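You operate a simulated robot arm through the tools that you are given. There is no shell and no other tool.

Carry out the task below with a simulated robot arm. There is one attempt and no reset: what you move stays moved.

## Task
Fit the yellow spray button to the white can with the press.
Fine: can from the long grey tray into the green slider, button on its stem, slider in, yellow button of the bench once, slider out; leave the white switch on. Set down upright: what you pick out. Where these are worked on the way, their far stop is far enough and under half their travel is too little: green slider.

The check looks at the end state, three seconds after you hand in, the way a careful person would. Anything else that was tipped, shoved, dropped, spilled or broken makes it a failure.

## Robot
A 7-joint arm with a two-finger parallel gripper, fixed in place. Base frame: the origin is on the floor under the middle of its stand, x ahead of it, y to its left, z up; the work surface is at about z = 0.8. Lengths are in m, angles in rad, forces in N, time in s.
With the tool pointing down near the work surface it reaches from about 0.24 to 0.68 m from the base axis. Its first joint turns from -1.152 to 1.152 rad. Payload 2.4 kg.
The tool frame sits at the grasp point between the pads (the TCP): z along the fingers, y along the line on which they close. The tips reach 0.03 m beyond it. Largest opening 0.094 m; finger width 0.028, thickness 0.01; the body of the gripper, 0.05 by 0.096 m, starts 0.055 m behind the TCP.
Orientation is told as [roll, pitch, yaw] about the base's x, y, z axes, in that order, counted from this pose: with the fingers straight down and closing along the base's y, the tool's x points along the base's -x, its y along +y and its z along -z.

## Interface
- The arm moves only by the tool drive_tool. Its argument "increments" is a list that holds one entry, the list of rows, each a list of 7 numbers: the shift along the base's x, y, z in m, then the turn, a rotation vector about the base's x, y, z in rad, then the opening, from 0 (shut) to 1 (fully open). In form: [[[tx, ty, tz, rx, ry, rz, fingers], ...]]. A call has 1 to 20 rows; each row is the pose to reach, as a shift and turn from the pose commanded when the call began. A row lasts 0.2 s, in which the tool goes at most 0.05 m and 0.15 rad; a call with a longer step from one row to the next is refused whole, and so is a gripper value outside its range. Where a pose cannot be reached the arm comes as near as it can. A force on the tool above 50 N (or 10 N above the force at the start of the call, whichever is more), or a blocked arm, ends the call early, and 0.2 s more pass. The fingers move at their own pace (about 0.153 m/s each) and stop on an object; they squeeze with about 38 N. The grip force told is the motor's: it shows also when the fingers shut on nothing. Time passes only in rows, and 0.2 s behind the last, so rows that repeat a pose let the fingers close. It gives the time, the measured TCP pose, the force on the tool (base axes), the opening and the grip force at its end, in the units of the frame above (readings bear some noise), with the torque about the TCP (base axes, N m) and any sound that the robot's microphone picked up.
- Cameras (640 x 400 px; columns grow to the right, rows downward): "scene" is fixed at [0.0139, 0.457, 1.4484]; the picture's right is [-0.92, -0.39, 0.00], its down [-0.21, 0.50, -0.84] and it looks along [0.33, -0.77, -0.54] (base axes); focal length 345 px, centre (320, 200). "wrist" rides on the gripper at [0.076, 0.014, -0.102] in the tool frame; the picture's right is [-0.18, 0.98, 0.00], its down [-0.75, -0.14, -0.64] and it looks along [-0.63, -0.12, 0.77] (tool axes); focal length 243 px, centre (320, 200). There is no depth. A picture from a camera that has moved, and an enlarged one, comes with that camera's place and axes in the base frame and with its lens.
- grab_frame(camera): a new picture of that camera. The clock stands still meanwhile.
- inspect(camera, box): a new picture of the part [left, top, right, bottom] of that camera's present view, enlarged. The clock stands still meanwhile.
- hand_in(): hands the job in; it is judged then, once.

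Places have to be worked out from the pictures, the camera data and where the tool is seen. Open the gripper and draw the arm clear of the work before you hand the job in, unless the task says otherwise.

The tools are called after "Emit:" by a JSON object that holds its "name" and its "arguments". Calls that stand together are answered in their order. drive_tool: Moves the arm, as the interface text tells. Its arguments: {"type":"object","properties":{"increments":{"type":"array"}},"required":["increments"]} The other tools are called the same way: grab_frame (camera) takes a picture; inspect (camera, box) takes an enlarged picture of a part of a camera's view; hand_in () hands the job in.

At the start:

```text
time: 0.0
tool_pos: [0.3852, -0.1764, 1.1794]
tool_rot: [0.0, 0.0, 0.001]
wrist_force: [0.0, 0.4, -0.8]
torque: [0.01, 0.03, 0.03]
gripper_width: 0.0938
finger_force: 0.0
```

scene: 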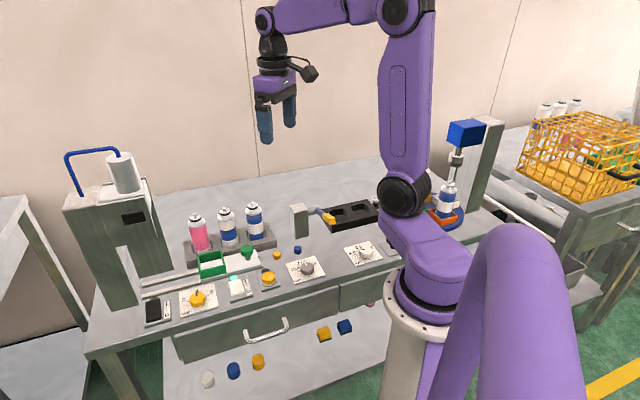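
wrist: 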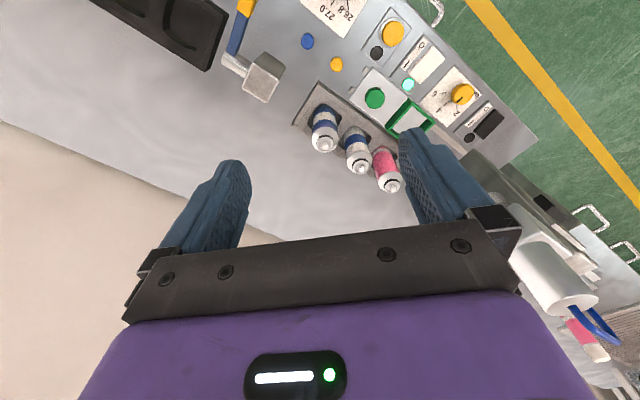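

I'll start by looking more closely at the bench, since the first pictures show the tray with three cans, a green slider and several small buttons.

Emit:
{"name": "inspect", "arguments": {"camera": "scene", "box": [60, 140, 300, 330]}}

Emit:
{"name": "inspect", "arguments": {"camera": "scene", "box": [220, 160, 420, 300]}}

Emit:
{"name": "inspect", "arguments": {"camera": "wrist", "box": [200, 0, 640, 280]}}

Emit:
{"name": "inspect", "arguments": {"camera": "scene", "box": [150, 230, 300, 330]}}

```text
2.11 times, centred on (180, 235) of scene
camera zoom: at [0.0139, 0.457, 1.4484], right [-0.92, -0.39, 0.0], down [-0.21, 0.5, -0.84], along [0.33, -0.77, -0.54], focal length 726 px, centre (615, 126)
```

zoom: 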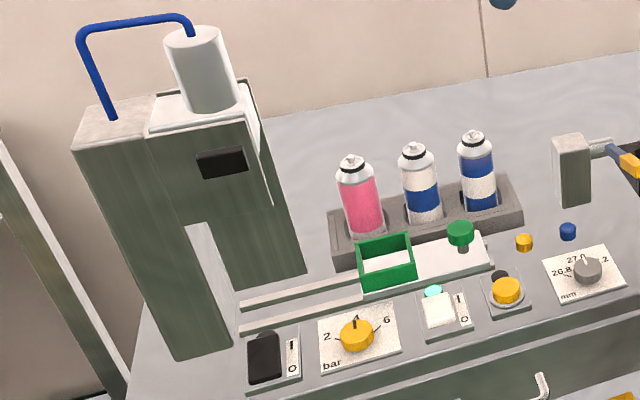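

```text
2.86 times, centred on (320, 230) of scene
camera zoom: at [0.0139, 0.457, 1.4484], right [-0.92, -0.39, 0.0], down [-0.21, 0.5, -0.84], along [0.33, -0.77, -0.54], focal length 985 px, centre (320, 114)
```

zoom: 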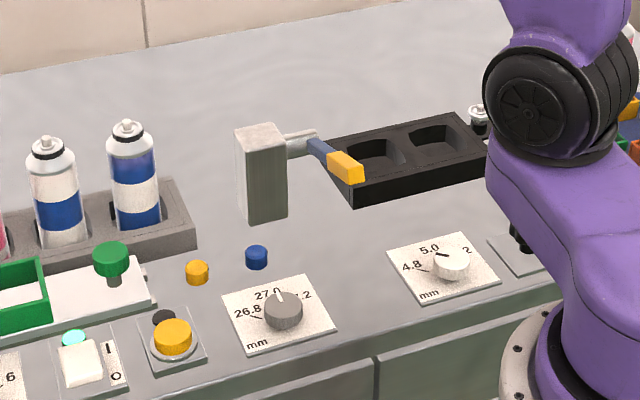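

```text
1.43 times, centred on (420, 140) of wrist
camera zoom: at [0.3093, -0.1599, 1.2821], right [0.18, 0.98, 0.0], down [0.75, -0.14, 0.64], along [0.63, -0.12, -0.77], focal length 347 px, centre (177, 286)
```

zoom: 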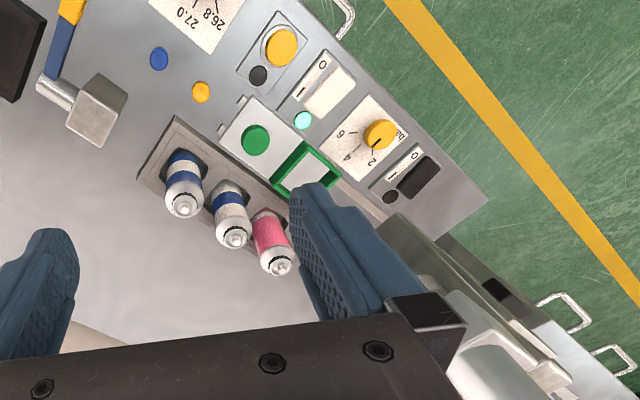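

```text
4.00 times, centred on (225, 280) of scene
camera zoom: at [0.0139, 0.457, 1.4484], right [-0.92, -0.39, 0.0], down [-0.21, 0.5, -0.84], along [0.33, -0.77, -0.54], focal length 1379 px, centre (700, -120)
```

zoom: 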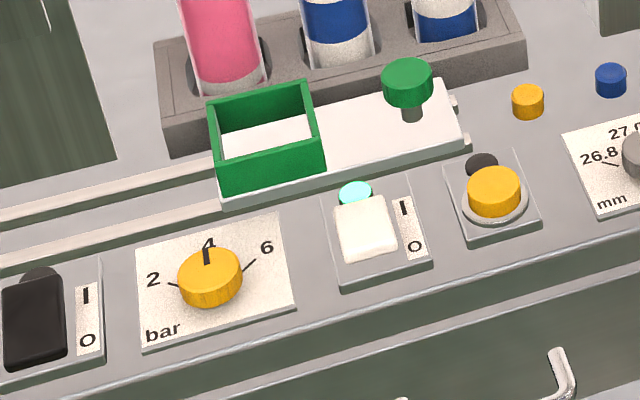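

The white can (white body with a blue band) looks to be the middle one, near (0.54, -0.14). The small yellow spray button is near (0.402, -0.152). I'll move the tool over the panel to measure things and check the white switch from closer.

Emit:
{"name": "drive_tool", "arguments": {"increments": [[[-0.01, 0.024, -0.035, 0, 0, 0, 1], [-0.02, 0.048, -0.07, 0, 0, 0, 1], [-0.03, 0.072, -0.105, 0, 0, 0, 1], [-0.04, 0.096, -0.135, 0, 0, 0, 1], [-0.05, 0.116, -0.16, 0, 0, 0, 1]]]}}

```text
time: 1.2
tool_pos: [0.3351, -0.0591, 1.0208]
tool_rot: [0.0, -0.001, 0.001]
wrist_force: [-0.7, -0.1, -0.2]
torque: [0.06, 0.0, 0.0]
gripper_width: 0.0941
finger_force: 0.1
```

The arm is over the near edge of the panel, at (0.335, -0.059, 1.021). I'll take a wrist picture and a new scene picture from here.

Emit:
{"name": "grab_frame", "arguments": {"camera": "wrist"}}

Emit:
{"name": "inspect", "arguments": {"camera": "wrist", "box": [200, 20, 440, 170]}}

```text
taken
camera wrist: at [0.2591, -0.0446, 1.1224], right [0.18, 0.98, 0.0], down [0.75, -0.14, 0.64], along [0.63, -0.12, -0.77], focal length 243 px, centre (320, 200)
```

wrist: 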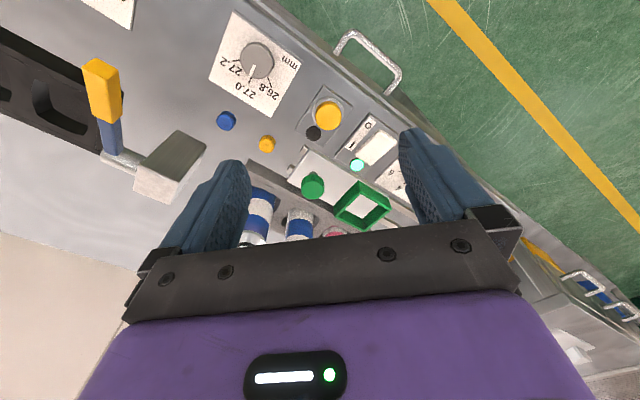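

```text
2.67 times, centred on (320, 95) of wrist
camera zoom: at [0.2591, -0.0446, 1.1224], right [0.18, 0.98, 0.0], down [0.75, -0.14, 0.64], along [0.63, -0.12, -0.77], focal length 647 px, centre (320, 480)
```

zoom: 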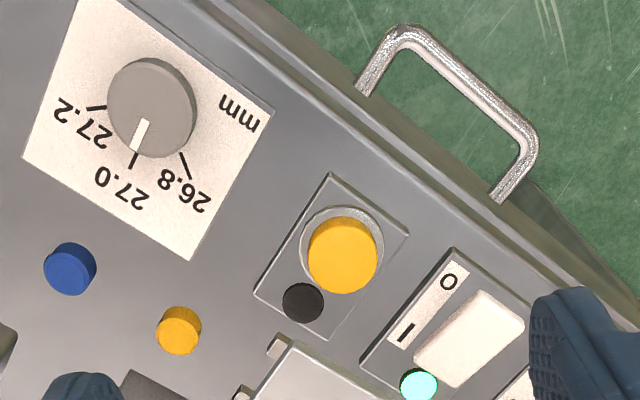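

The lamp by the white switch is lit green, which suggests it's on. I'll zoom in on both rockers, the slider and the cans in the scene camera to confirm.

Emit:
{"name": "inspect", "arguments": {"camera": "scene", "box": [140, 262, 290, 326]}}

Emit:
{"name": "inspect", "arguments": {"camera": "scene", "box": [180, 195, 290, 280]}}

Emit:
{"name": "inspect", "arguments": {"camera": "scene", "box": [50, 130, 210, 310]}}

Emit:
{"name": "inspect", "arguments": {"camera": "wrist", "box": [230, 130, 430, 260]}}

```text
4.27 times, centred on (215, 294) of scene
camera zoom: at [0.0139, 0.457, 1.4484], right [-0.92, -0.39, 0.0], down [-0.21, 0.5, -0.84], along [0.33, -0.77, -0.54], focal length 1471 px, centre (768, -201)
```

zoom: 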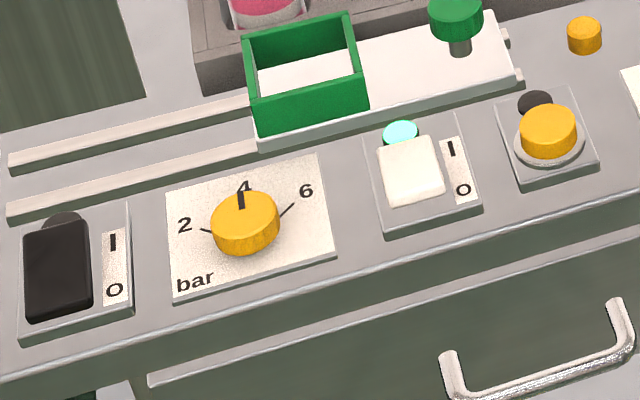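

```text
4.71 times, centred on (235, 238) of scene
camera zoom: at [0.0139, 0.457, 1.4484], right [-0.92, -0.39, 0.0], down [-0.21, 0.5, -0.84], along [0.33, -0.77, -0.54], focal length 1622 px, centre (720, 24)
```

zoom: 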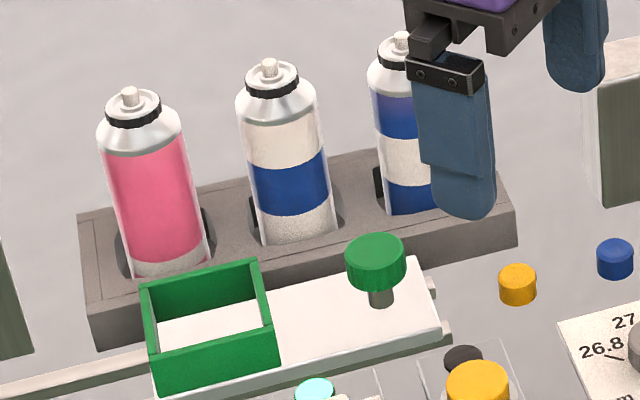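

```text
2.22 times, centred on (130, 220) of scene
camera zoom: at [0.0139, 0.457, 1.4484], right [-0.92, -0.39, 0.0], down [-0.21, 0.5, -0.84], along [0.33, -0.77, -0.54], focal length 766 px, centre (742, 156)
```

zoom: 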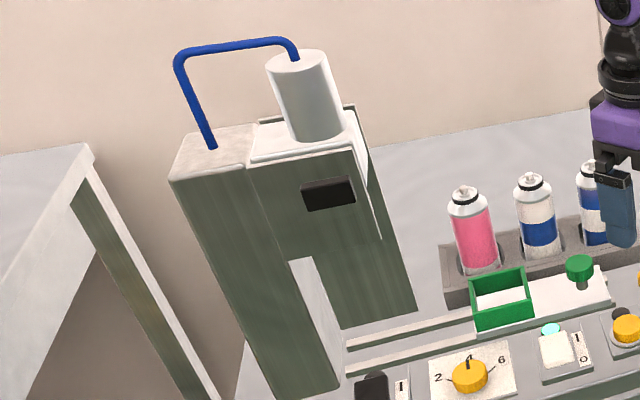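

```text
3.08 times, centred on (330, 195) of wrist
camera zoom: at [0.2591, -0.0446, 1.1224], right [0.18, 0.98, 0.0], down [0.75, -0.14, 0.64], along [0.63, -0.12, -0.77], focal length 746 px, centre (289, 215)
```

zoom: 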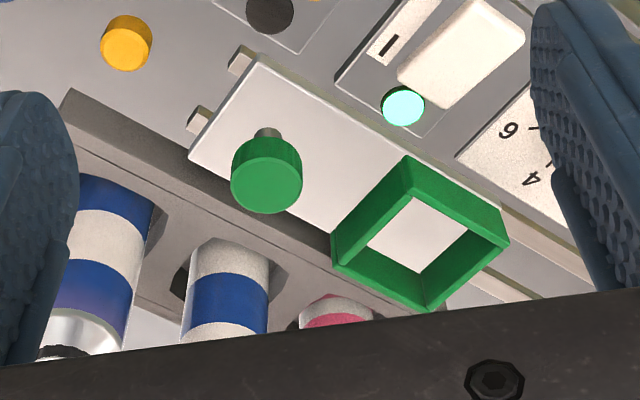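

The white switch's lamp is lit and the white can is the middle one, with its bare stem showing. The bench axis runs at about 43° to base x. I'll turn the tool to that yaw and hover high above the can and slider to measure.

Emit:
{"name": "drive_tool", "arguments": {"increments": [[[0.02, -0.01, 0.02, 0, 0, 0.125, 1], [0.045, -0.02, 0.04, 0, 0, 0.25, 1], [0.075, -0.03, 0.05, 0, 0, 0.375, 1], [0.105, -0.045, 0.05, 0, 0, 0.5, 1], [0.125, -0.055, 0.05, 0, 0, 0.625, 1], [0.145, -0.065, 0.05, 0, 0, 0.75, 1], [0.145, -0.065, 0.05, 0, 0, 0.75, 1]]]}}

Emit:
{"name": "grab_frame", "arguments": {"camera": "wrist"}}

Emit:
{"name": "grab_frame", "arguments": {"camera": "scene"}}

```text
time: 2.8
tool_pos: [0.4835, -0.1247, 1.0711]
tool_rot: [0.0, 0.001, 0.751]
wrist_force: [-0.3, -0.2, -0.2]
torque: [0.02, 0.0, 0.03]
gripper_width: 0.094
finger_force: 0.1
```

```text
taken
camera wrist: at [0.4169, -0.1649, 1.1729], right [-0.54, 0.84, 0.0], down [0.65, 0.41, 0.64], along [0.54, 0.34, -0.77], focal length 243 px, centre (320, 200)
```

wrist: 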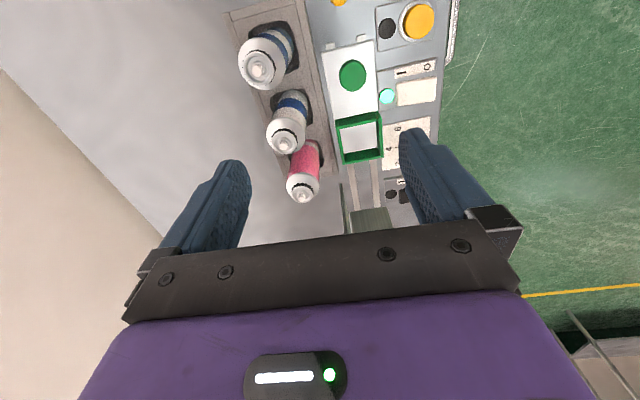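

```text
taken
```

scene: 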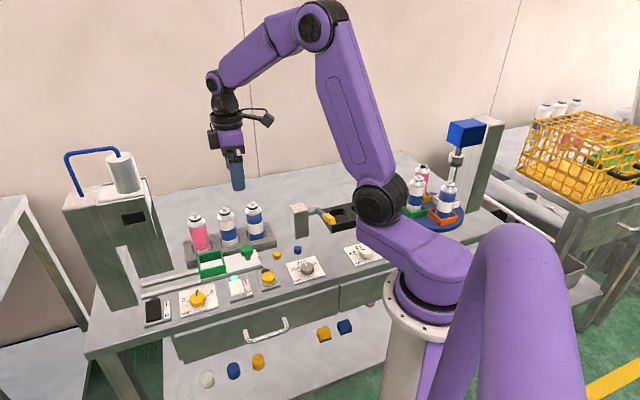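

From here the wrist camera sees the tray, slider and panel from above. I'll enlarge those parts to get accurate pixel positions.

Emit:
{"name": "inspect", "arguments": {"camera": "wrist", "box": [220, 0, 460, 150]}}

Emit:
{"name": "inspect", "arguments": {"camera": "wrist", "box": [240, 80, 440, 240]}}

Emit:
{"name": "inspect", "arguments": {"camera": "scene", "box": [180, 195, 290, 280]}}

```text
2.67 times, centred on (340, 75) of wrist
camera zoom: at [0.4169, -0.1649, 1.1729], right [-0.54, 0.84, 0.0], down [0.65, 0.41, 0.64], along [0.54, 0.34, -0.77], focal length 647 px, centre (267, 533)
```

zoom: 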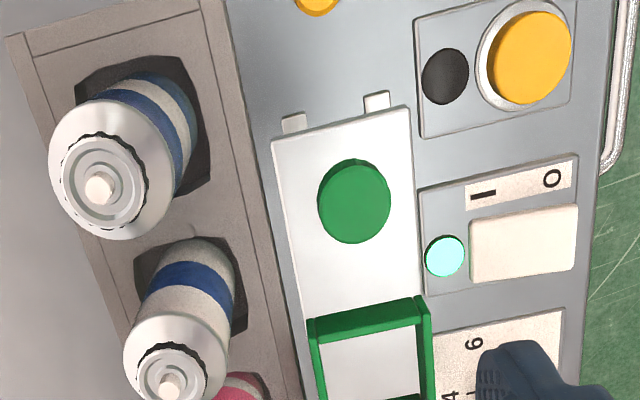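

```text
2.50 times, centred on (340, 160) of wrist
camera zoom: at [0.4169, -0.1649, 1.1729], right [-0.54, 0.84, 0.0], down [0.65, 0.41, 0.64], along [0.54, 0.34, -0.77], focal length 606 px, centre (270, 300)
```

zoom: 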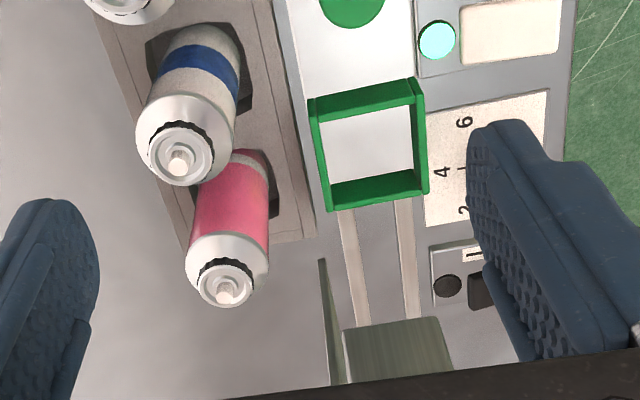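

```text
4.71 times, centred on (235, 238) of scene
camera zoom: at [0.0139, 0.457, 1.4484], right [-0.92, -0.39, 0.0], down [-0.21, 0.5, -0.84], along [0.33, -0.77, -0.54], focal length 1622 px, centre (720, 24)
```

zoom: 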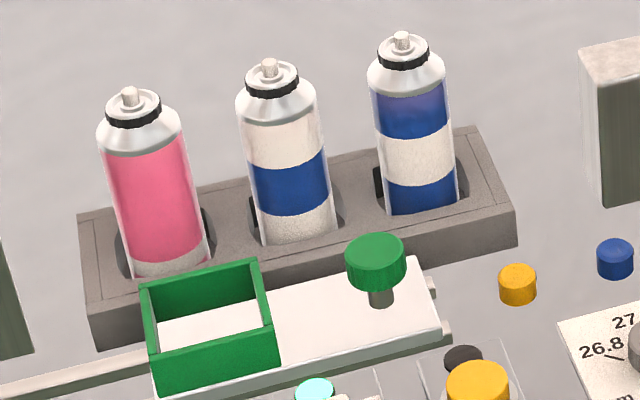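

The two views together put the white can's stem top near (0.536, -0.134, 0.943). The box centre comes out near (0.519, -0.033) and the knob near (0.455, -0.096) with its top at z≈0.864, with the bench axis at about 45°. Before working I want to see the press opening, so I'll back off along the bench and look toward it.

Emit:
{"name": "drive_tool", "arguments": {"increments": [[[-0.03, -0.005, -0.01, 0, 0, 0.034, 1], [-0.06, -0.01, -0.02, 0, 0, 0.034, 1], [-0.09, -0.03, -0.02, 0, 0, 0.034, 1], [-0.09, -0.03, -0.02, 0.07, -0.07, 0.034, 1], [-0.09, -0.03, -0.02, 0.14, -0.14, 0.034, 1], [-0.09, -0.03, -0.02, 0.21, -0.21, 0.034, 1], [-0.09, -0.03, -0.02, 0.28, -0.28, 0.034, 1], [-0.09, -0.03, -0.02, 0.28, -0.28, 0.034, 1]]]}}

Emit:
{"name": "grab_frame", "arguments": {"camera": "wrist"}}

```text
time: 4.6
tool_pos: [0.3912, -0.1544, 1.0504]
tool_rot: [0.007, -0.395, 0.785]
wrist_force: [-0.4, -0.3, -0.3]
torque: [0.0, -0.01, -0.01]
gripper_width: 0.0941
finger_force: 0.0
```

```text
taken
camera wrist: at [0.3035, -0.2211, 1.114], right [-0.57, 0.81, 0.08], down [0.42, 0.21, 0.88], along [0.7, 0.54, -0.46], focal length 243 px, centre (320, 200)
```

wrist: 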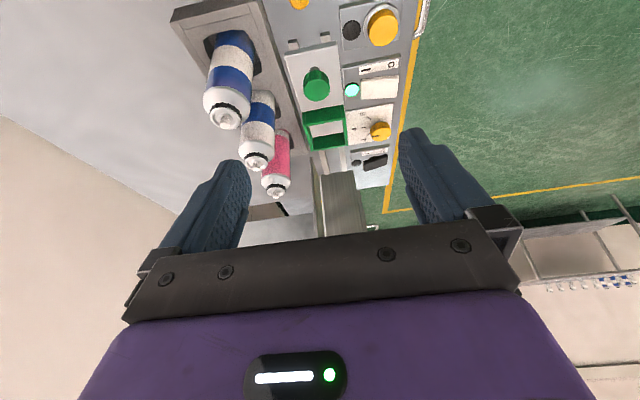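

The tilt worked and the press is in view at the centre bottom. I'll enlarge that part.

Emit:
{"name": "inspect", "arguments": {"camera": "wrist", "box": [260, 110, 420, 240]}}

Emit:
{"name": "inspect", "arguments": {"camera": "wrist", "box": [160, 0, 440, 175]}}

```text
3.08 times, centred on (340, 175) of wrist
camera zoom: at [0.3035, -0.2211, 1.114], right [-0.57, 0.81, 0.08], down [0.42, 0.21, 0.88], along [0.7, 0.54, -0.46], focal length 746 px, centre (258, 277)
```

zoom: 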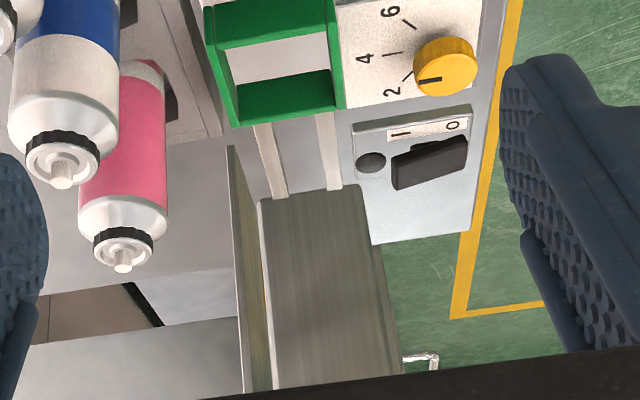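

```text
2.29 times, centred on (300, 88) of wrist
camera zoom: at [0.3035, -0.2211, 1.114], right [-0.57, 0.81, 0.08], down [0.42, 0.21, 0.88], along [0.7, 0.54, -0.46], focal length 555 px, centre (366, 457)
```

zoom: 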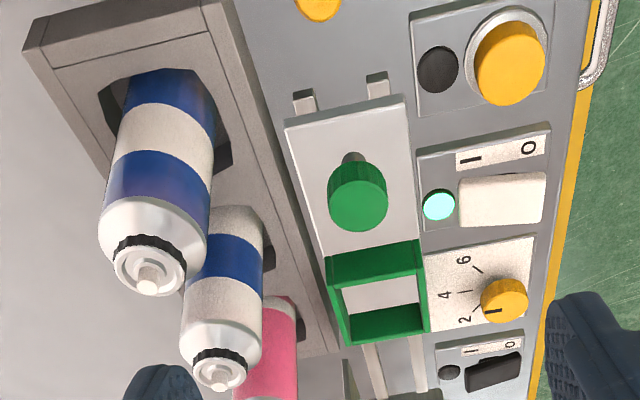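

The press head hangs over the rails. I'll enlarge the scene view of the press opening to see how far the head reaches and how high its lower edge sits.

Emit:
{"name": "inspect", "arguments": {"camera": "scene", "box": [95, 195, 215, 310]}}

Emit:
{"name": "inspect", "arguments": {"camera": "scene", "box": [55, 135, 195, 235]}}

```text
3.48 times, centred on (155, 252) of scene
camera zoom: at [0.0139, 0.457, 1.4484], right [-0.92, -0.39, 0.0], down [-0.21, 0.5, -0.84], along [0.33, -0.77, -0.54], focal length 1199 px, centre (894, 17)
```

zoom: 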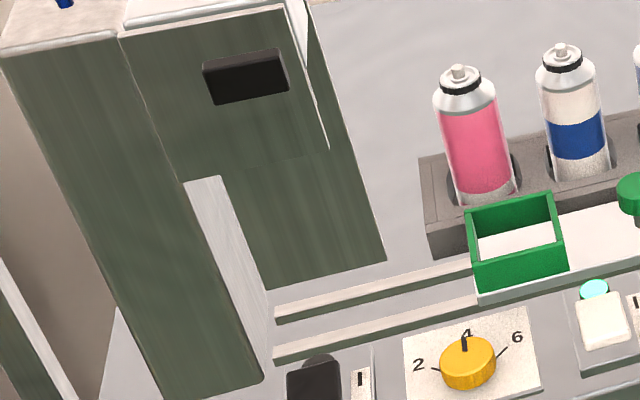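

```text
4.00 times, centred on (125, 185) of scene
camera zoom: at [0.0139, 0.457, 1.4484], right [-0.92, -0.39, 0.0], down [-0.21, 0.5, -0.84], along [0.33, -0.77, -0.54], focal length 1379 px, centre (1100, 260)
```

zoom: 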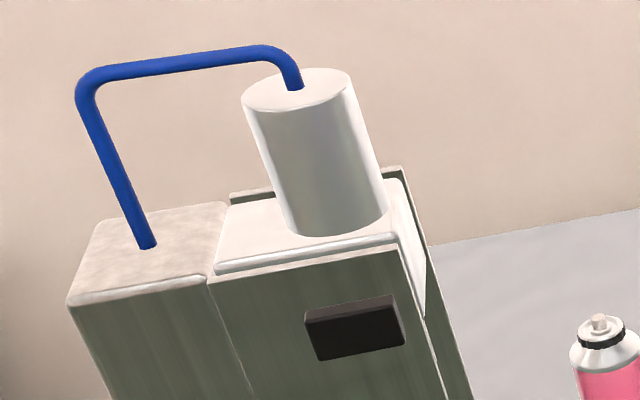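

The column stands at the rails' far end (e≈0.52 along the bench), and the head sits over e≈0.44–0.52 with its lower edge near z≈0.97. That leaves the slider about 0.14 m of travel. I'll straighten the tool and hover right above the white can to refine its position.

Emit:
{"name": "drive_tool", "arguments": {"increments": [[[0.03, 0.004, 0, -0.0712, 0.0688, 0, 1], [0.06, 0.008, 0, -0.1424, 0.1376, 0, 1], [0.09, 0.012, 0, -0.2136, 0.2064, 0, 1], [0.12, 0.016, 0, -0.2848, 0.2752, 0, 1], [0.145, 0.02, -0.01, -0.2848, 0.2752, 0, 1], [0.145, 0.02, -0.04, -0.2848, 0.2752, 0, 1], [0.145, 0.02, -0.04, -0.2848, 0.2752, 0, 1]]]}}

Emit:
{"name": "grab_frame", "arguments": {"camera": "wrist"}}

Emit:
{"name": "inspect", "arguments": {"camera": "scene", "box": [180, 170, 290, 255]}}

```text
time: 6.2
tool_pos: [0.5364, -0.1332, 1.0096]
tool_rot: [0.0, -0.001, 0.783]
wrist_force: [0.7, -0.4, -0.8]
torque: [0.02, -0.01, 0.03]
gripper_width: 0.094
finger_force: 0.1
```

```text
taken
camera wrist: at [0.4718, -0.1767, 1.1122], right [-0.56, 0.83, 0.0], down [0.63, 0.43, 0.64], along [0.53, 0.36, -0.77], focal length 243 px, centre (320, 200)
```

wrist: 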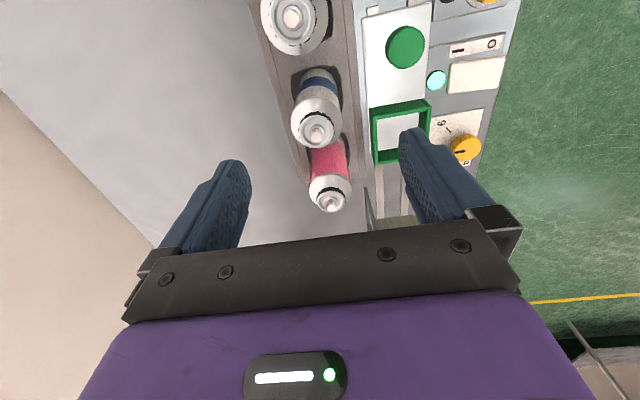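

```text
4.71 times, centred on (235, 212) of scene
camera zoom: at [0.0139, 0.457, 1.4484], right [-0.92, -0.39, 0.0], down [-0.21, 0.5, -0.84], along [0.33, -0.77, -0.54], focal length 1622 px, centre (720, 141)
```

zoom: 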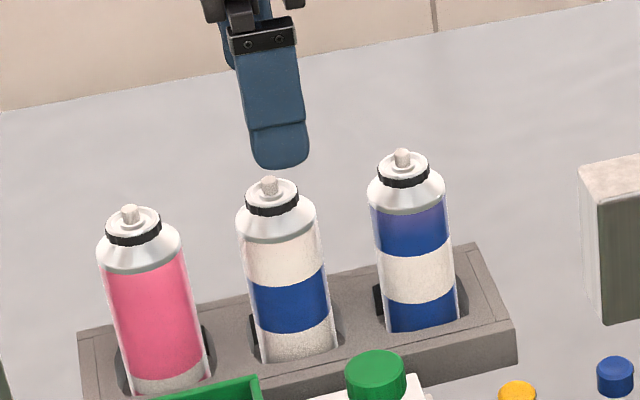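

I'm hovering over the white can. I'll enlarge the wrist view for exact positions of the stem and the box.

Emit:
{"name": "inspect", "arguments": {"camera": "wrist", "box": [250, 60, 410, 160]}}

Emit:
{"name": "inspect", "arguments": {"camera": "wrist", "box": [350, 0, 510, 180]}}

```text
4.00 times, centred on (330, 110) of wrist
camera zoom: at [0.4718, -0.1767, 1.1122], right [-0.56, 0.83, 0.0], down [0.63, 0.43, 0.64], along [0.53, 0.36, -0.77], focal length 970 px, centre (280, 560)
```

zoom: 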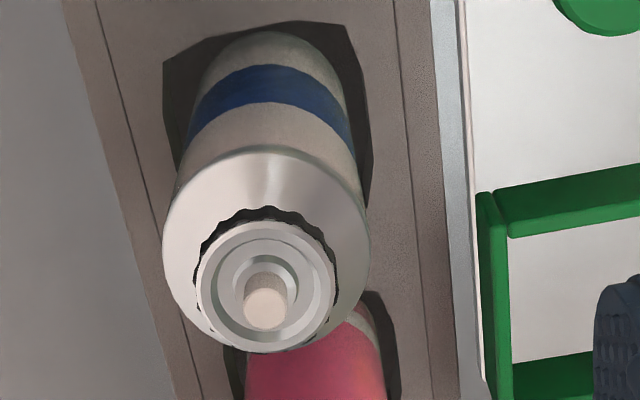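

```text
2.22 times, centred on (430, 90) of wrist
camera zoom: at [0.4718, -0.1767, 1.1122], right [-0.56, 0.83, 0.0], down [0.63, 0.43, 0.64], along [0.53, 0.36, -0.77], focal length 539 px, centre (76, 444)
```

zoom: 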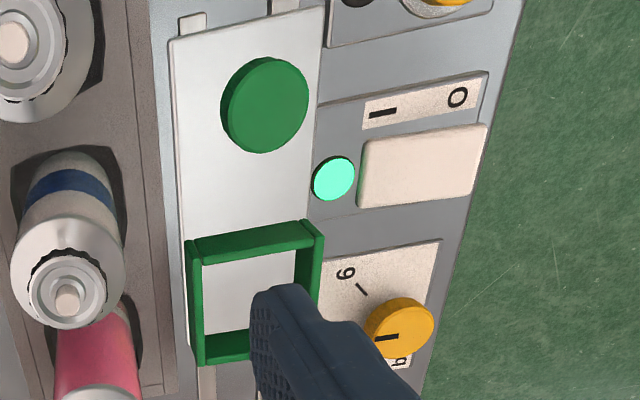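

The stem sits at about (0.539, -0.134), within 3 mm of the tool axis. I'll shift by that and go down to TCP z≈0.897, so the tips stay above the tray rim and the palm clears the stem.

Emit:
{"name": "drive_tool", "arguments": {"increments": [[[0.0025, -0.0008, -0.03, 0, 0, 0.002, 1], [0.0025, -0.0008, -0.06, 0, 0, 0.002, 1], [0.0025, -0.0008, -0.09, 0, 0, 0.002, 1], [0.0025, -0.0008, -0.1126, 0, 0, 0.002, 1], [0.0025, -0.0008, -0.1126, 0, 0, 0.002, 1]]]}}

Emit:
{"name": "grab_frame", "arguments": {"camera": "wrist"}}

Emit:
{"name": "inspect", "arguments": {"camera": "scene", "box": [180, 170, 290, 255]}}

```text
time: 7.4
tool_pos: [0.5412, -0.1347, 0.8997]
tool_rot: [0.001, 0.0, 0.786]
wrist_force: [0.3, 0.0, 0.0]
torque: [-0.01, -0.01, 0.0]
gripper_width: 0.094
finger_force: 0.0
```

```text
taken
camera wrist: at [0.4755, -0.1773, 1.0013], right [-0.57, 0.82, 0.0], down [0.63, 0.43, 0.64], along [0.53, 0.36, -0.77], focal length 243 px, centre (320, 200)
```

wrist: 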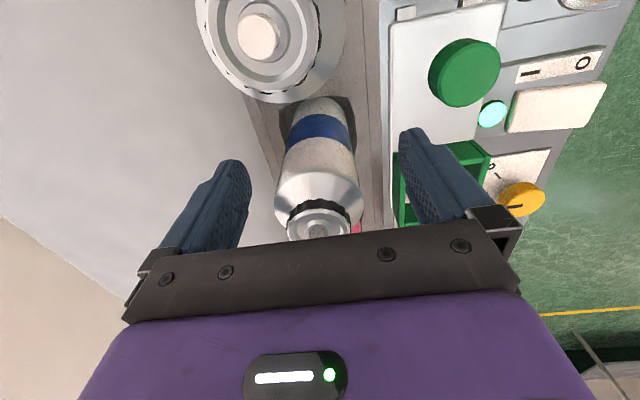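

```text
4.71 times, centred on (235, 212) of scene
camera zoom: at [0.0139, 0.457, 1.4484], right [-0.92, -0.39, 0.0], down [-0.21, 0.5, -0.84], along [0.33, -0.77, -0.54], focal length 1622 px, centre (720, 141)
```

zoom: 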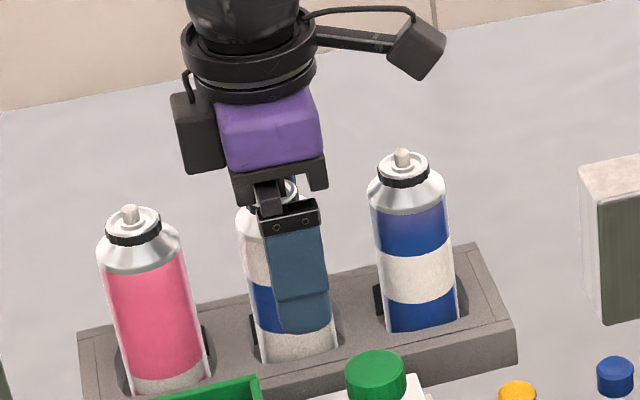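

The fingers straddle the can cleanly on both sides, with the palm above the stem and nothing touching. I'll close the grip on the can.

Emit:
{"name": "drive_tool", "arguments": {"increments": [[[0, 0, 0, 0, 0, 0, 0.6], [0, 0, 0, 0, 0, 0, 0.4], [0, 0, 0, 0, 0, 0, 0.2], [0, 0, 0, 0, 0, 0, 0.2]]]}}

```text
time: 8.4
tool_pos: [0.5395, -0.1349, 0.8997]
tool_rot: [-0.001, 0.001, 0.788]
wrist_force: [1.0, -0.9, 0.2]
torque: [0.0, -0.02, 0.0]
gripper_width: 0.0458
finger_force: 37.8
```

The grip closed at 0.0458 m, which fits the can's diameter. I'll lift it straight up out of the recess by 0.09 m.

Emit:
{"name": "drive_tool", "arguments": {"increments": [[[0, 0, 0.015, 0, 0, 0, 0.2], [0, 0, 0.035, 0, 0, 0, 0.2], [0, 0, 0.06, 0, 0, 0, 0.2], [0, 0, 0.09, 0, 0, 0, 0.2], [0, 0, 0.09, 0, 0, 0, 0.2]]]}}

Emit:
{"name": "inspect", "arguments": {"camera": "scene", "box": [170, 150, 300, 280]}}

Emit:
{"name": "grab_frame", "arguments": {"camera": "wrist"}}

```text
time: 9.6
tool_pos: [0.5405, -0.1353, 0.989]
tool_rot: [0.0, -0.001, 0.788]
wrist_force: [-0.4, 0.0, -2.0]
torque: [0.02, 0.01, -0.02]
gripper_width: 0.0456
finger_force: 37.9
```

```text
3.08 times, centred on (235, 215) of scene
camera zoom: at [0.0139, 0.457, 1.4484], right [-0.92, -0.39, 0.0], down [-0.21, 0.5, -0.84], along [0.33, -0.77, -0.54], focal length 1061 px, centre (582, 154)
```

zoom: 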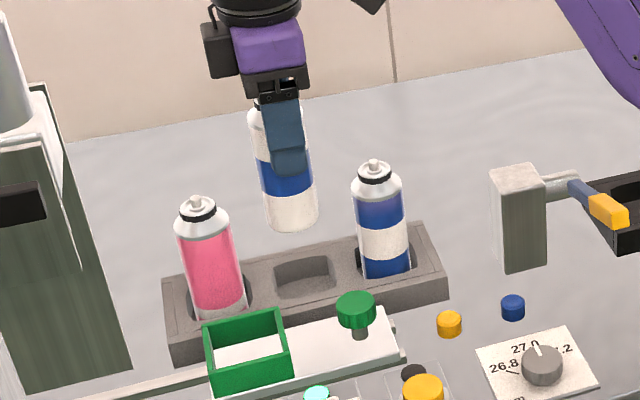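

```text
taken
camera wrist: at [0.4762, -0.1776, 1.0915], right [-0.57, 0.82, 0.0], down [0.63, 0.43, 0.64], along [0.53, 0.36, -0.77], focal length 243 px, centre (320, 200)
```

wrist: 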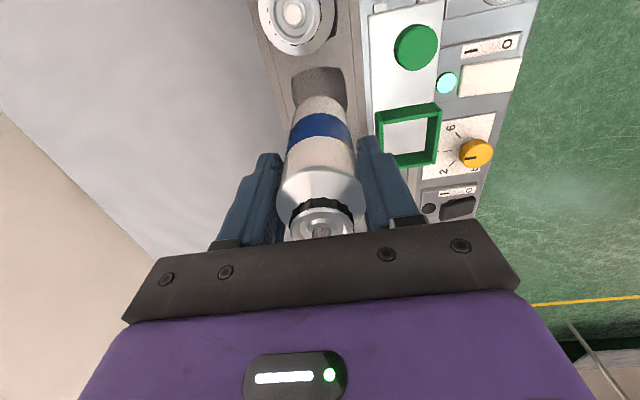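

The can is out (the load reads about 2 N) and hangs upright, with its bottom near z≈0.90, above the box rim at about 0.853. From this pose I'll enlarge the wrist view of the box to pin down its centre.

Emit:
{"name": "inspect", "arguments": {"camera": "wrist", "box": [350, 80, 470, 180]}}

Emit:
{"name": "inspect", "arguments": {"camera": "scene", "box": [190, 235, 280, 295]}}

```text
4.00 times, centred on (410, 130) of wrist
camera zoom: at [0.4762, -0.1776, 1.0915], right [-0.57, 0.82, 0.0], down [0.63, 0.43, 0.64], along [0.53, 0.36, -0.77], focal length 970 px, centre (-40, 480)
```

zoom: 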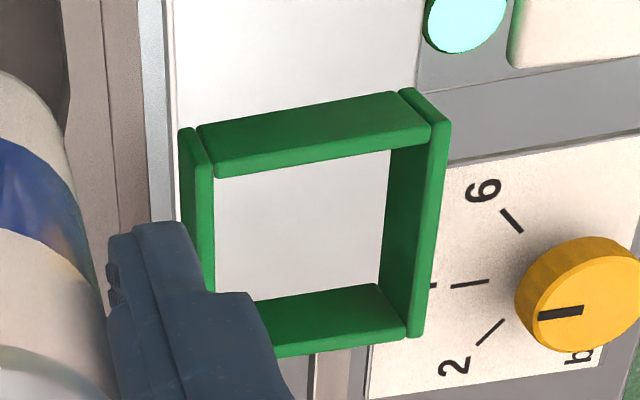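

```text
6.67 times, centred on (235, 265) of scene
camera zoom: at [0.0139, 0.457, 1.4484], right [-0.92, -0.39, 0.0], down [-0.21, 0.5, -0.84], along [0.33, -0.77, -0.54], focal length 2298 px, centre (887, -233)
```

zoom: 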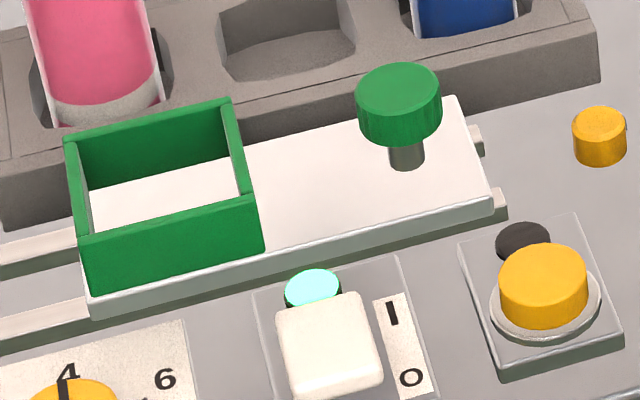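

Combining both views, the box's outer walls span e 0.3140–0.377 and n -0.4208 to -0.3597. That puts its centre at about (0.5204, -0.0318) with the rim at z≈0.853. Next I'll check how the can sits in the fingers.

Emit:
{"name": "inspect", "arguments": {"camera": "wrist", "box": [260, 85, 380, 245]}}

```text
2.50 times, centred on (320, 165) of wrist
camera zoom: at [0.4762, -0.1776, 1.0915], right [-0.57, 0.82, 0.0], down [0.63, 0.43, 0.64], along [0.53, 0.36, -0.77], focal length 606 px, centre (320, 288)
```

zoom: 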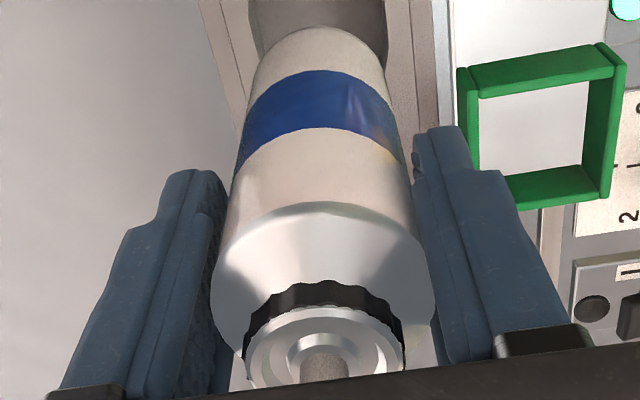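

The can is centred between the fingers (stem at column 323 against the axis at 320). I'll move first across the bench, then along it so I keep clear of the pink can, and stop above the box to check.

Emit:
{"name": "drive_tool", "arguments": {"increments": [[[-0.02, 0.02, 0.005, 0, 0, 0, 0.2], [-0.041, 0.041, 0.01, 0, 0, 0, 0.2], [-0.0614, 0.0614, 0.01, 0, 0, 0, 0.2], [-0.0405, 0.0823, 0.01, 0, 0, -0.001, 0.2], [-0.0197, 0.1031, 0.01, 0, 0, -0.002, 0.2], [-0.0197, 0.1031, 0.01, 0, 0, -0.002, 0.2]]]}}

Emit:
{"name": "grab_frame", "arguments": {"camera": "wrist"}}

Emit:
{"name": "inspect", "arguments": {"camera": "scene", "box": [160, 180, 290, 300]}}

```text
time: 11.0
tool_pos: [0.5188, -0.0286, 0.9971]
tool_rot: [0.0, 0.0, 0.783]
wrist_force: [-0.4, 0.1, -1.4]
torque: [0.0, -0.01, -0.01]
gripper_width: 0.0457
finger_force: 38.0
```

```text
taken
camera wrist: at [0.4531, -0.0721, 1.0996], right [-0.56, 0.83, 0.0], down [0.63, 0.43, 0.64], along [0.53, 0.36, -0.77], focal length 243 px, centre (320, 200)
```

wrist: 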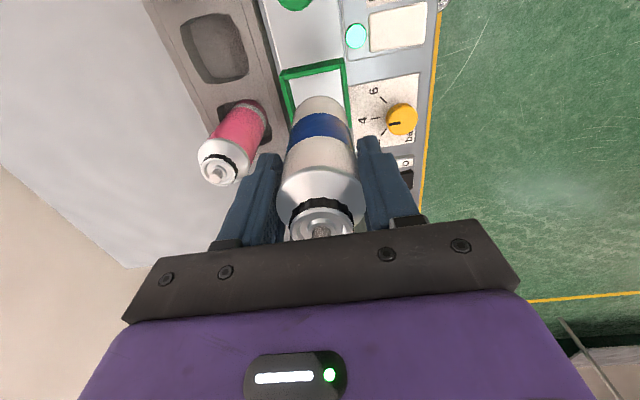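

```text
3.33 times, centred on (225, 240) of scene
camera zoom: at [0.0139, 0.457, 1.4484], right [-0.92, -0.39, 0.0], down [-0.21, 0.5, -0.84], along [0.33, -0.77, -0.54], focal length 1149 px, centre (637, 67)
```

zoom: 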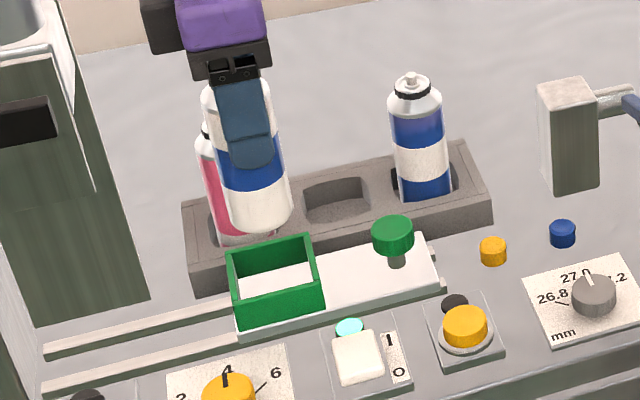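

The can hangs above the box. The reading says TCP (0.5188, -0.0286), a few millimetres off the target, so I'll enlarge the wrist view to compare the can with the box directly.

Emit:
{"name": "inspect", "arguments": {"camera": "wrist", "box": [260, 40, 380, 140]}}

Emit:
{"name": "drive_tool", "arguments": {"increments": [[[0, 0, 0, 0, 0, 0, 0.2]]]}}

```text
4.00 times, centred on (320, 90) of wrist
camera zoom: at [0.4531, -0.0721, 1.0996], right [-0.56, 0.83, 0.0], down [0.63, 0.43, 0.64], along [0.53, 0.36, -0.77], focal length 970 px, centre (320, 640)
```

zoom: 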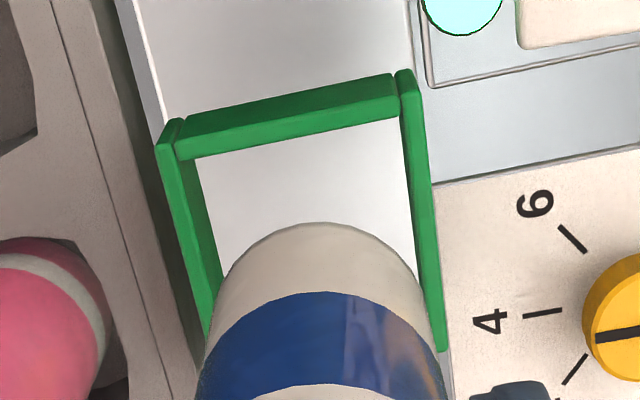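

```text
time: 11.4
tool_pos: [0.5172, -0.0288, 0.9969]
tool_rot: [0.001, -0.001, 0.783]
wrist_force: [0.0, -0.5, -1.4]
torque: [-0.01, 0.0, 0.0]
gripper_width: 0.0454
finger_force: 38.2
```

In the same picture the can axis is at about (e 0.3465, n -0.386) and the box centre about (e 0.3475, n -0.389). I'll correct by 1 mm along and 3 mm across, then lower until the can bottom is just above the rim and look again.

Emit:
{"name": "drive_tool", "arguments": {"increments": [[[0.0028, -0.0014, 0, 0, 0, 0.002, 0.2], [0.0028, -0.0014, -0.02, 0, 0, 0.002, 0.2], [0.0028, -0.0014, -0.045, 0, 0, 0.002, 0.2], [0.0028, -0.0014, -0.045, 0, 0, 0.002, 0.2]]]}}

Emit:
{"name": "inspect", "arguments": {"camera": "wrist", "box": [260, 0, 420, 130]}}

Emit:
{"name": "inspect", "arguments": {"camera": "scene", "box": [180, 210, 270, 290]}}

```text
time: 12.4
tool_pos: [0.5212, -0.0317, 0.953]
tool_rot: [0.001, 0.001, 0.787]
wrist_force: [0.2, -0.2, -1.7]
torque: [-0.03, -0.01, -0.04]
gripper_width: 0.0457
finger_force: 38.4
```

```text
3.08 times, centred on (340, 65) of wrist
camera zoom: at [0.4581, -0.0743, 1.0546], right [-0.57, 0.82, 0.0], down [0.63, 0.43, 0.64], along [0.53, 0.36, -0.77], focal length 746 px, centre (258, 615)
```

zoom: 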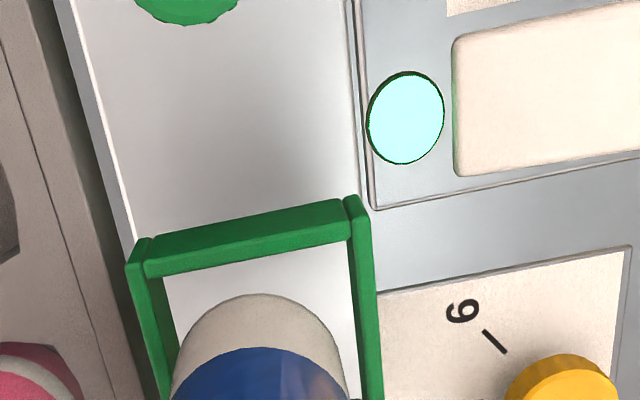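

```text
5.00 times, centred on (225, 250) of scene
camera zoom: at [0.014, 0.457, 1.4484], right [-0.92, -0.39, 0.0], down [-0.21, 0.5, -0.84], along [0.33, -0.77, -0.54], focal length 1724 px, centre (795, -50)
```

zoom: 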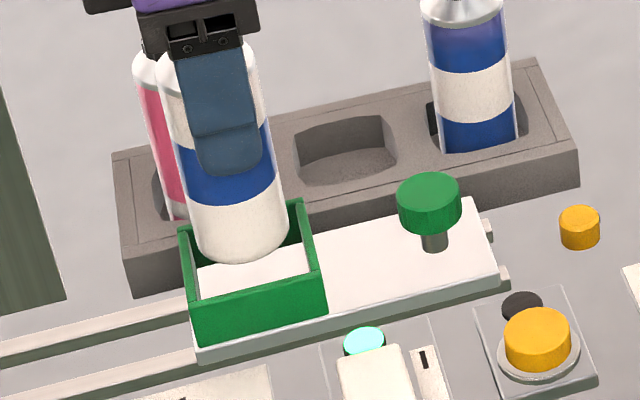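

In both views the can bottom lines up with the box opening to within about 1 mm. I'll lower it in small steps and watch the force.

Emit:
{"name": "drive_tool", "arguments": {"increments": [[[-0.0003, 0.0003, -0.008, 0, 0, 0, 0.2], [-0.0003, 0.0003, -0.016, 0, 0, 0, 0.2], [-0.0003, 0.0003, -0.022, 0, 0, 0, 0.2], [-0.0003, 0.0003, -0.026, 0, 0, 0, 0.2]]]}}

Emit:
{"name": "inspect", "arguments": {"camera": "scene", "box": [180, 210, 270, 290]}}

```text
time: 13.4
tool_pos: [0.5223, -0.0334, 0.9257]
tool_rot: [0.001, 0.0, 0.785]
wrist_force: [0.5, 0.6, -2.0]
torque: [-0.01, 0.03, -0.01]
gripper_width: 0.0456
finger_force: 38.1
```

```text
5.00 times, centred on (225, 250) of scene
camera zoom: at [0.014, 0.457, 1.4484], right [-0.92, -0.39, 0.0], down [-0.21, 0.5, -0.84], along [0.33, -0.77, -0.54], focal length 1724 px, centre (795, -50)
```

zoom: 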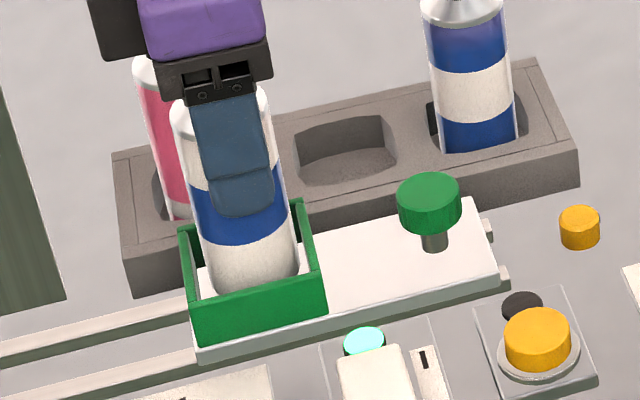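

The can is inside the box with no side force (-2 N is just its weight). I'll go on down in 3–4 mm steps until it touches the floor.

Emit:
{"name": "drive_tool", "arguments": {"increments": [[[-0.0004, 0.0004, -0.003, 0, 0, 0, 0.2], [-0.0004, 0.0004, -0.006, 0, 0, 0, 0.2], [-0.0004, 0.0004, -0.006, 0, 0, 0, 0.2]]]}}

```text
time: 14.2
tool_pos: [0.519, -0.0308, 0.9213]
tool_rot: [-0.001, 0.0, 0.787]
wrist_force: [0.4, -0.4, -1.4]
torque: [0.03, -0.01, 0.01]
gripper_width: 0.0453
finger_force: 38.2
```

There's still no floor contact at z=0.921. I'll keep lowering in small steps.

Emit:
{"name": "drive_tool", "arguments": {"increments": [[[0, 0, -0.002, 0, 0, 0, 0.2], [0, 0, -0.004, 0, 0, 0, 0.2], [0, 0, -0.004, 0, 0, 0, 0.2]]]}}

```text
time: 15.0
tool_pos: [0.5211, -0.0314, 0.9178]
tool_rot: [0.0, 0.001, 0.788]
wrist_force: [-0.3, 0.1, -1.5]
torque: [0.0, 0.02, 0.01]
gripper_width: 0.0455
finger_force: 37.7
```

The force is still only the can's weight, at z≈0.918. Another 4 mm down.

Emit:
{"name": "drive_tool", "arguments": {"increments": [[[0, 0, -0.002, 0, 0, 0, 0.2], [0, 0, -0.004, 0, 0, 0, 0.2], [0, 0, -0.004, 0, 0, 0, 0.2]]]}}

Emit:
{"name": "inspect", "arguments": {"camera": "scene", "box": [180, 210, 270, 290]}}

```text
time: 15.8
tool_pos: [0.5219, -0.0317, 0.9139]
tool_rot: [-0.004, -0.005, 0.786]
wrist_force: [2.2, 7.0, 25.0]
torque: [0.56, -0.05, 0.01]
gripper_width: 0.0448
finger_force: 38.0
```

```text
5.00 times, centred on (225, 250) of scene
camera zoom: at [0.0135, 0.4572, 1.4483], right [-0.92, -0.39, 0.0], down [-0.21, 0.5, -0.84], along [0.33, -0.77, -0.54], focal length 1724 px, centre (795, -50)
```

zoom: 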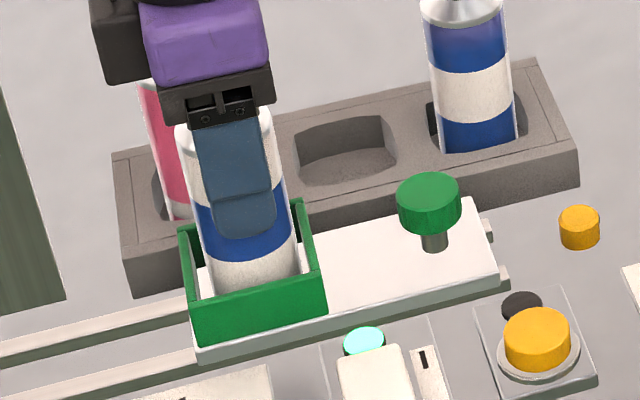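

The can has touched the floor (25 N upward at z=0.914). I'll ease the press off by 1 mm and then open the fingers only to about 0.065 m, because the pink can is close behind the rear finger.

Emit:
{"name": "drive_tool", "arguments": {"increments": [[[0, 0, 0.001, 0, 0, 0, 0.2], [0, 0, 0.0015, 0, 0, 0, 0.2], [0, 0, 0.0015, 0, 0, 0, 0.2]]]}}

```text
time: 16.6
tool_pos: [0.5199, -0.0334, 0.9138]
tool_rot: [0.001, 0.004, 0.786]
wrist_force: [5.0, 1.0, 3.8]
torque: [0.2, -0.61, -0.01]
gripper_width: 0.0445
finger_force: 38.0
```

The contact force is down to about 4 N, so I'll open the fingers to 0.065 m now.

Emit:
{"name": "drive_tool", "arguments": {"increments": [[[0, 0, 0, 0, 0, 0, 0.55], [0, 0, 0, 0, 0, 0, 0.68], [0, 0, 0, 0, 0, 0, 0.68]]]}}

Emit:
{"name": "inspect", "arguments": {"camera": "scene", "box": [180, 190, 270, 290]}}

Emit:
{"name": "grab_frame", "arguments": {"camera": "wrist"}}

```text
time: 17.4
tool_pos: [0.5202, -0.0316, 0.9145]
tool_rot: [-0.002, -0.001, 0.787]
wrist_force: [-0.1, 0.2, -0.2]
torque: [-0.01, -0.03, -0.02]
gripper_width: 0.0639
finger_force: 0.0
```

```text
4.00 times, centred on (225, 240) of scene
camera zoom: at [0.0139, 0.457, 1.4484], right [-0.92, -0.39, 0.0], down [-0.21, 0.5, -0.84], along [0.33, -0.77, -0.54], focal length 1379 px, centre (700, 40)
```

zoom: 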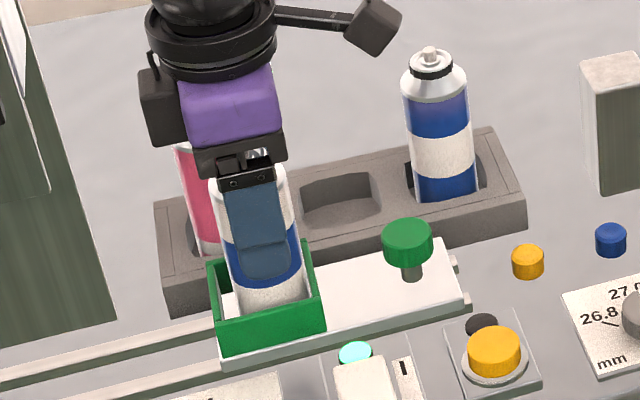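

```text
taken
camera wrist: at [0.4558, -0.0753, 1.0163], right [-0.57, 0.82, 0.0], down [0.63, 0.43, 0.64], along [0.53, 0.36, -0.77], focal length 243 px, centre (320, 200)
```

wrist: 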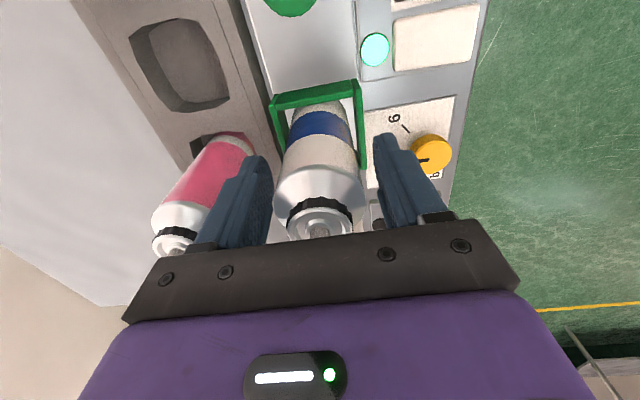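

The can stands upright in the green box and the fingers are free on both sides. I'll raise straight up, then look down on the stem.

Emit:
{"name": "drive_tool", "arguments": {"increments": [[[0, 0, 0.02, 0, 0, 0, 0.68], [0, 0, 0.045, 0, 0, 0, 0.68], [0, 0, 0.075, 0, 0, 0, 0.68], [0, 0, 0.105, 0, 0, 0, 0.68], [0, 0, 0.105, 0, 0, 0, 0.68]]]}}

Emit:
{"name": "inspect", "arguments": {"camera": "wrist", "box": [240, 60, 400, 160]}}

Emit:
{"name": "inspect", "arguments": {"camera": "scene", "box": [180, 190, 270, 290]}}

```text
time: 18.6
tool_pos: [0.5209, -0.0303, 1.0166]
tool_rot: [-0.001, 0.001, 0.787]
wrist_force: [-0.2, -1.4, 0.5]
torque: [0.06, 0.0, -0.01]
gripper_width: 0.0637
finger_force: 0.0
```

```text
4.00 times, centred on (320, 110) of wrist
camera zoom: at [0.4563, -0.0734, 1.1195], right [-0.57, 0.82, 0.0], down [0.63, 0.43, 0.64], along [0.53, 0.36, -0.77], focal length 970 px, centre (320, 560)
```

zoom: 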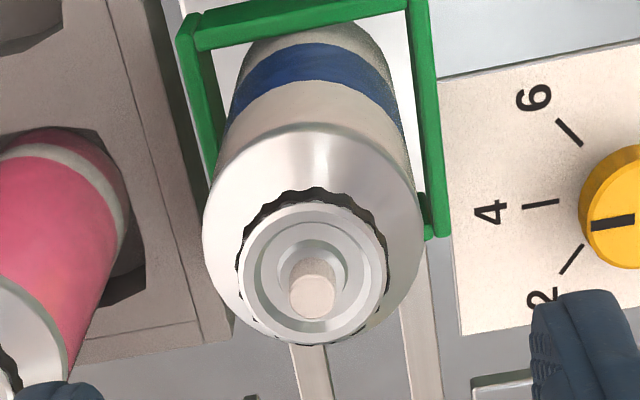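

```text
4.00 times, centred on (225, 240) of scene
camera zoom: at [0.0139, 0.457, 1.4484], right [-0.92, -0.39, 0.0], down [-0.21, 0.5, -0.84], along [0.33, -0.77, -0.54], focal length 1379 px, centre (700, 40)
```

zoom: 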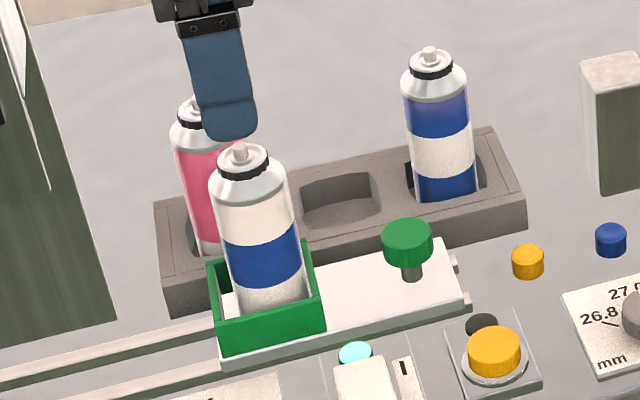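

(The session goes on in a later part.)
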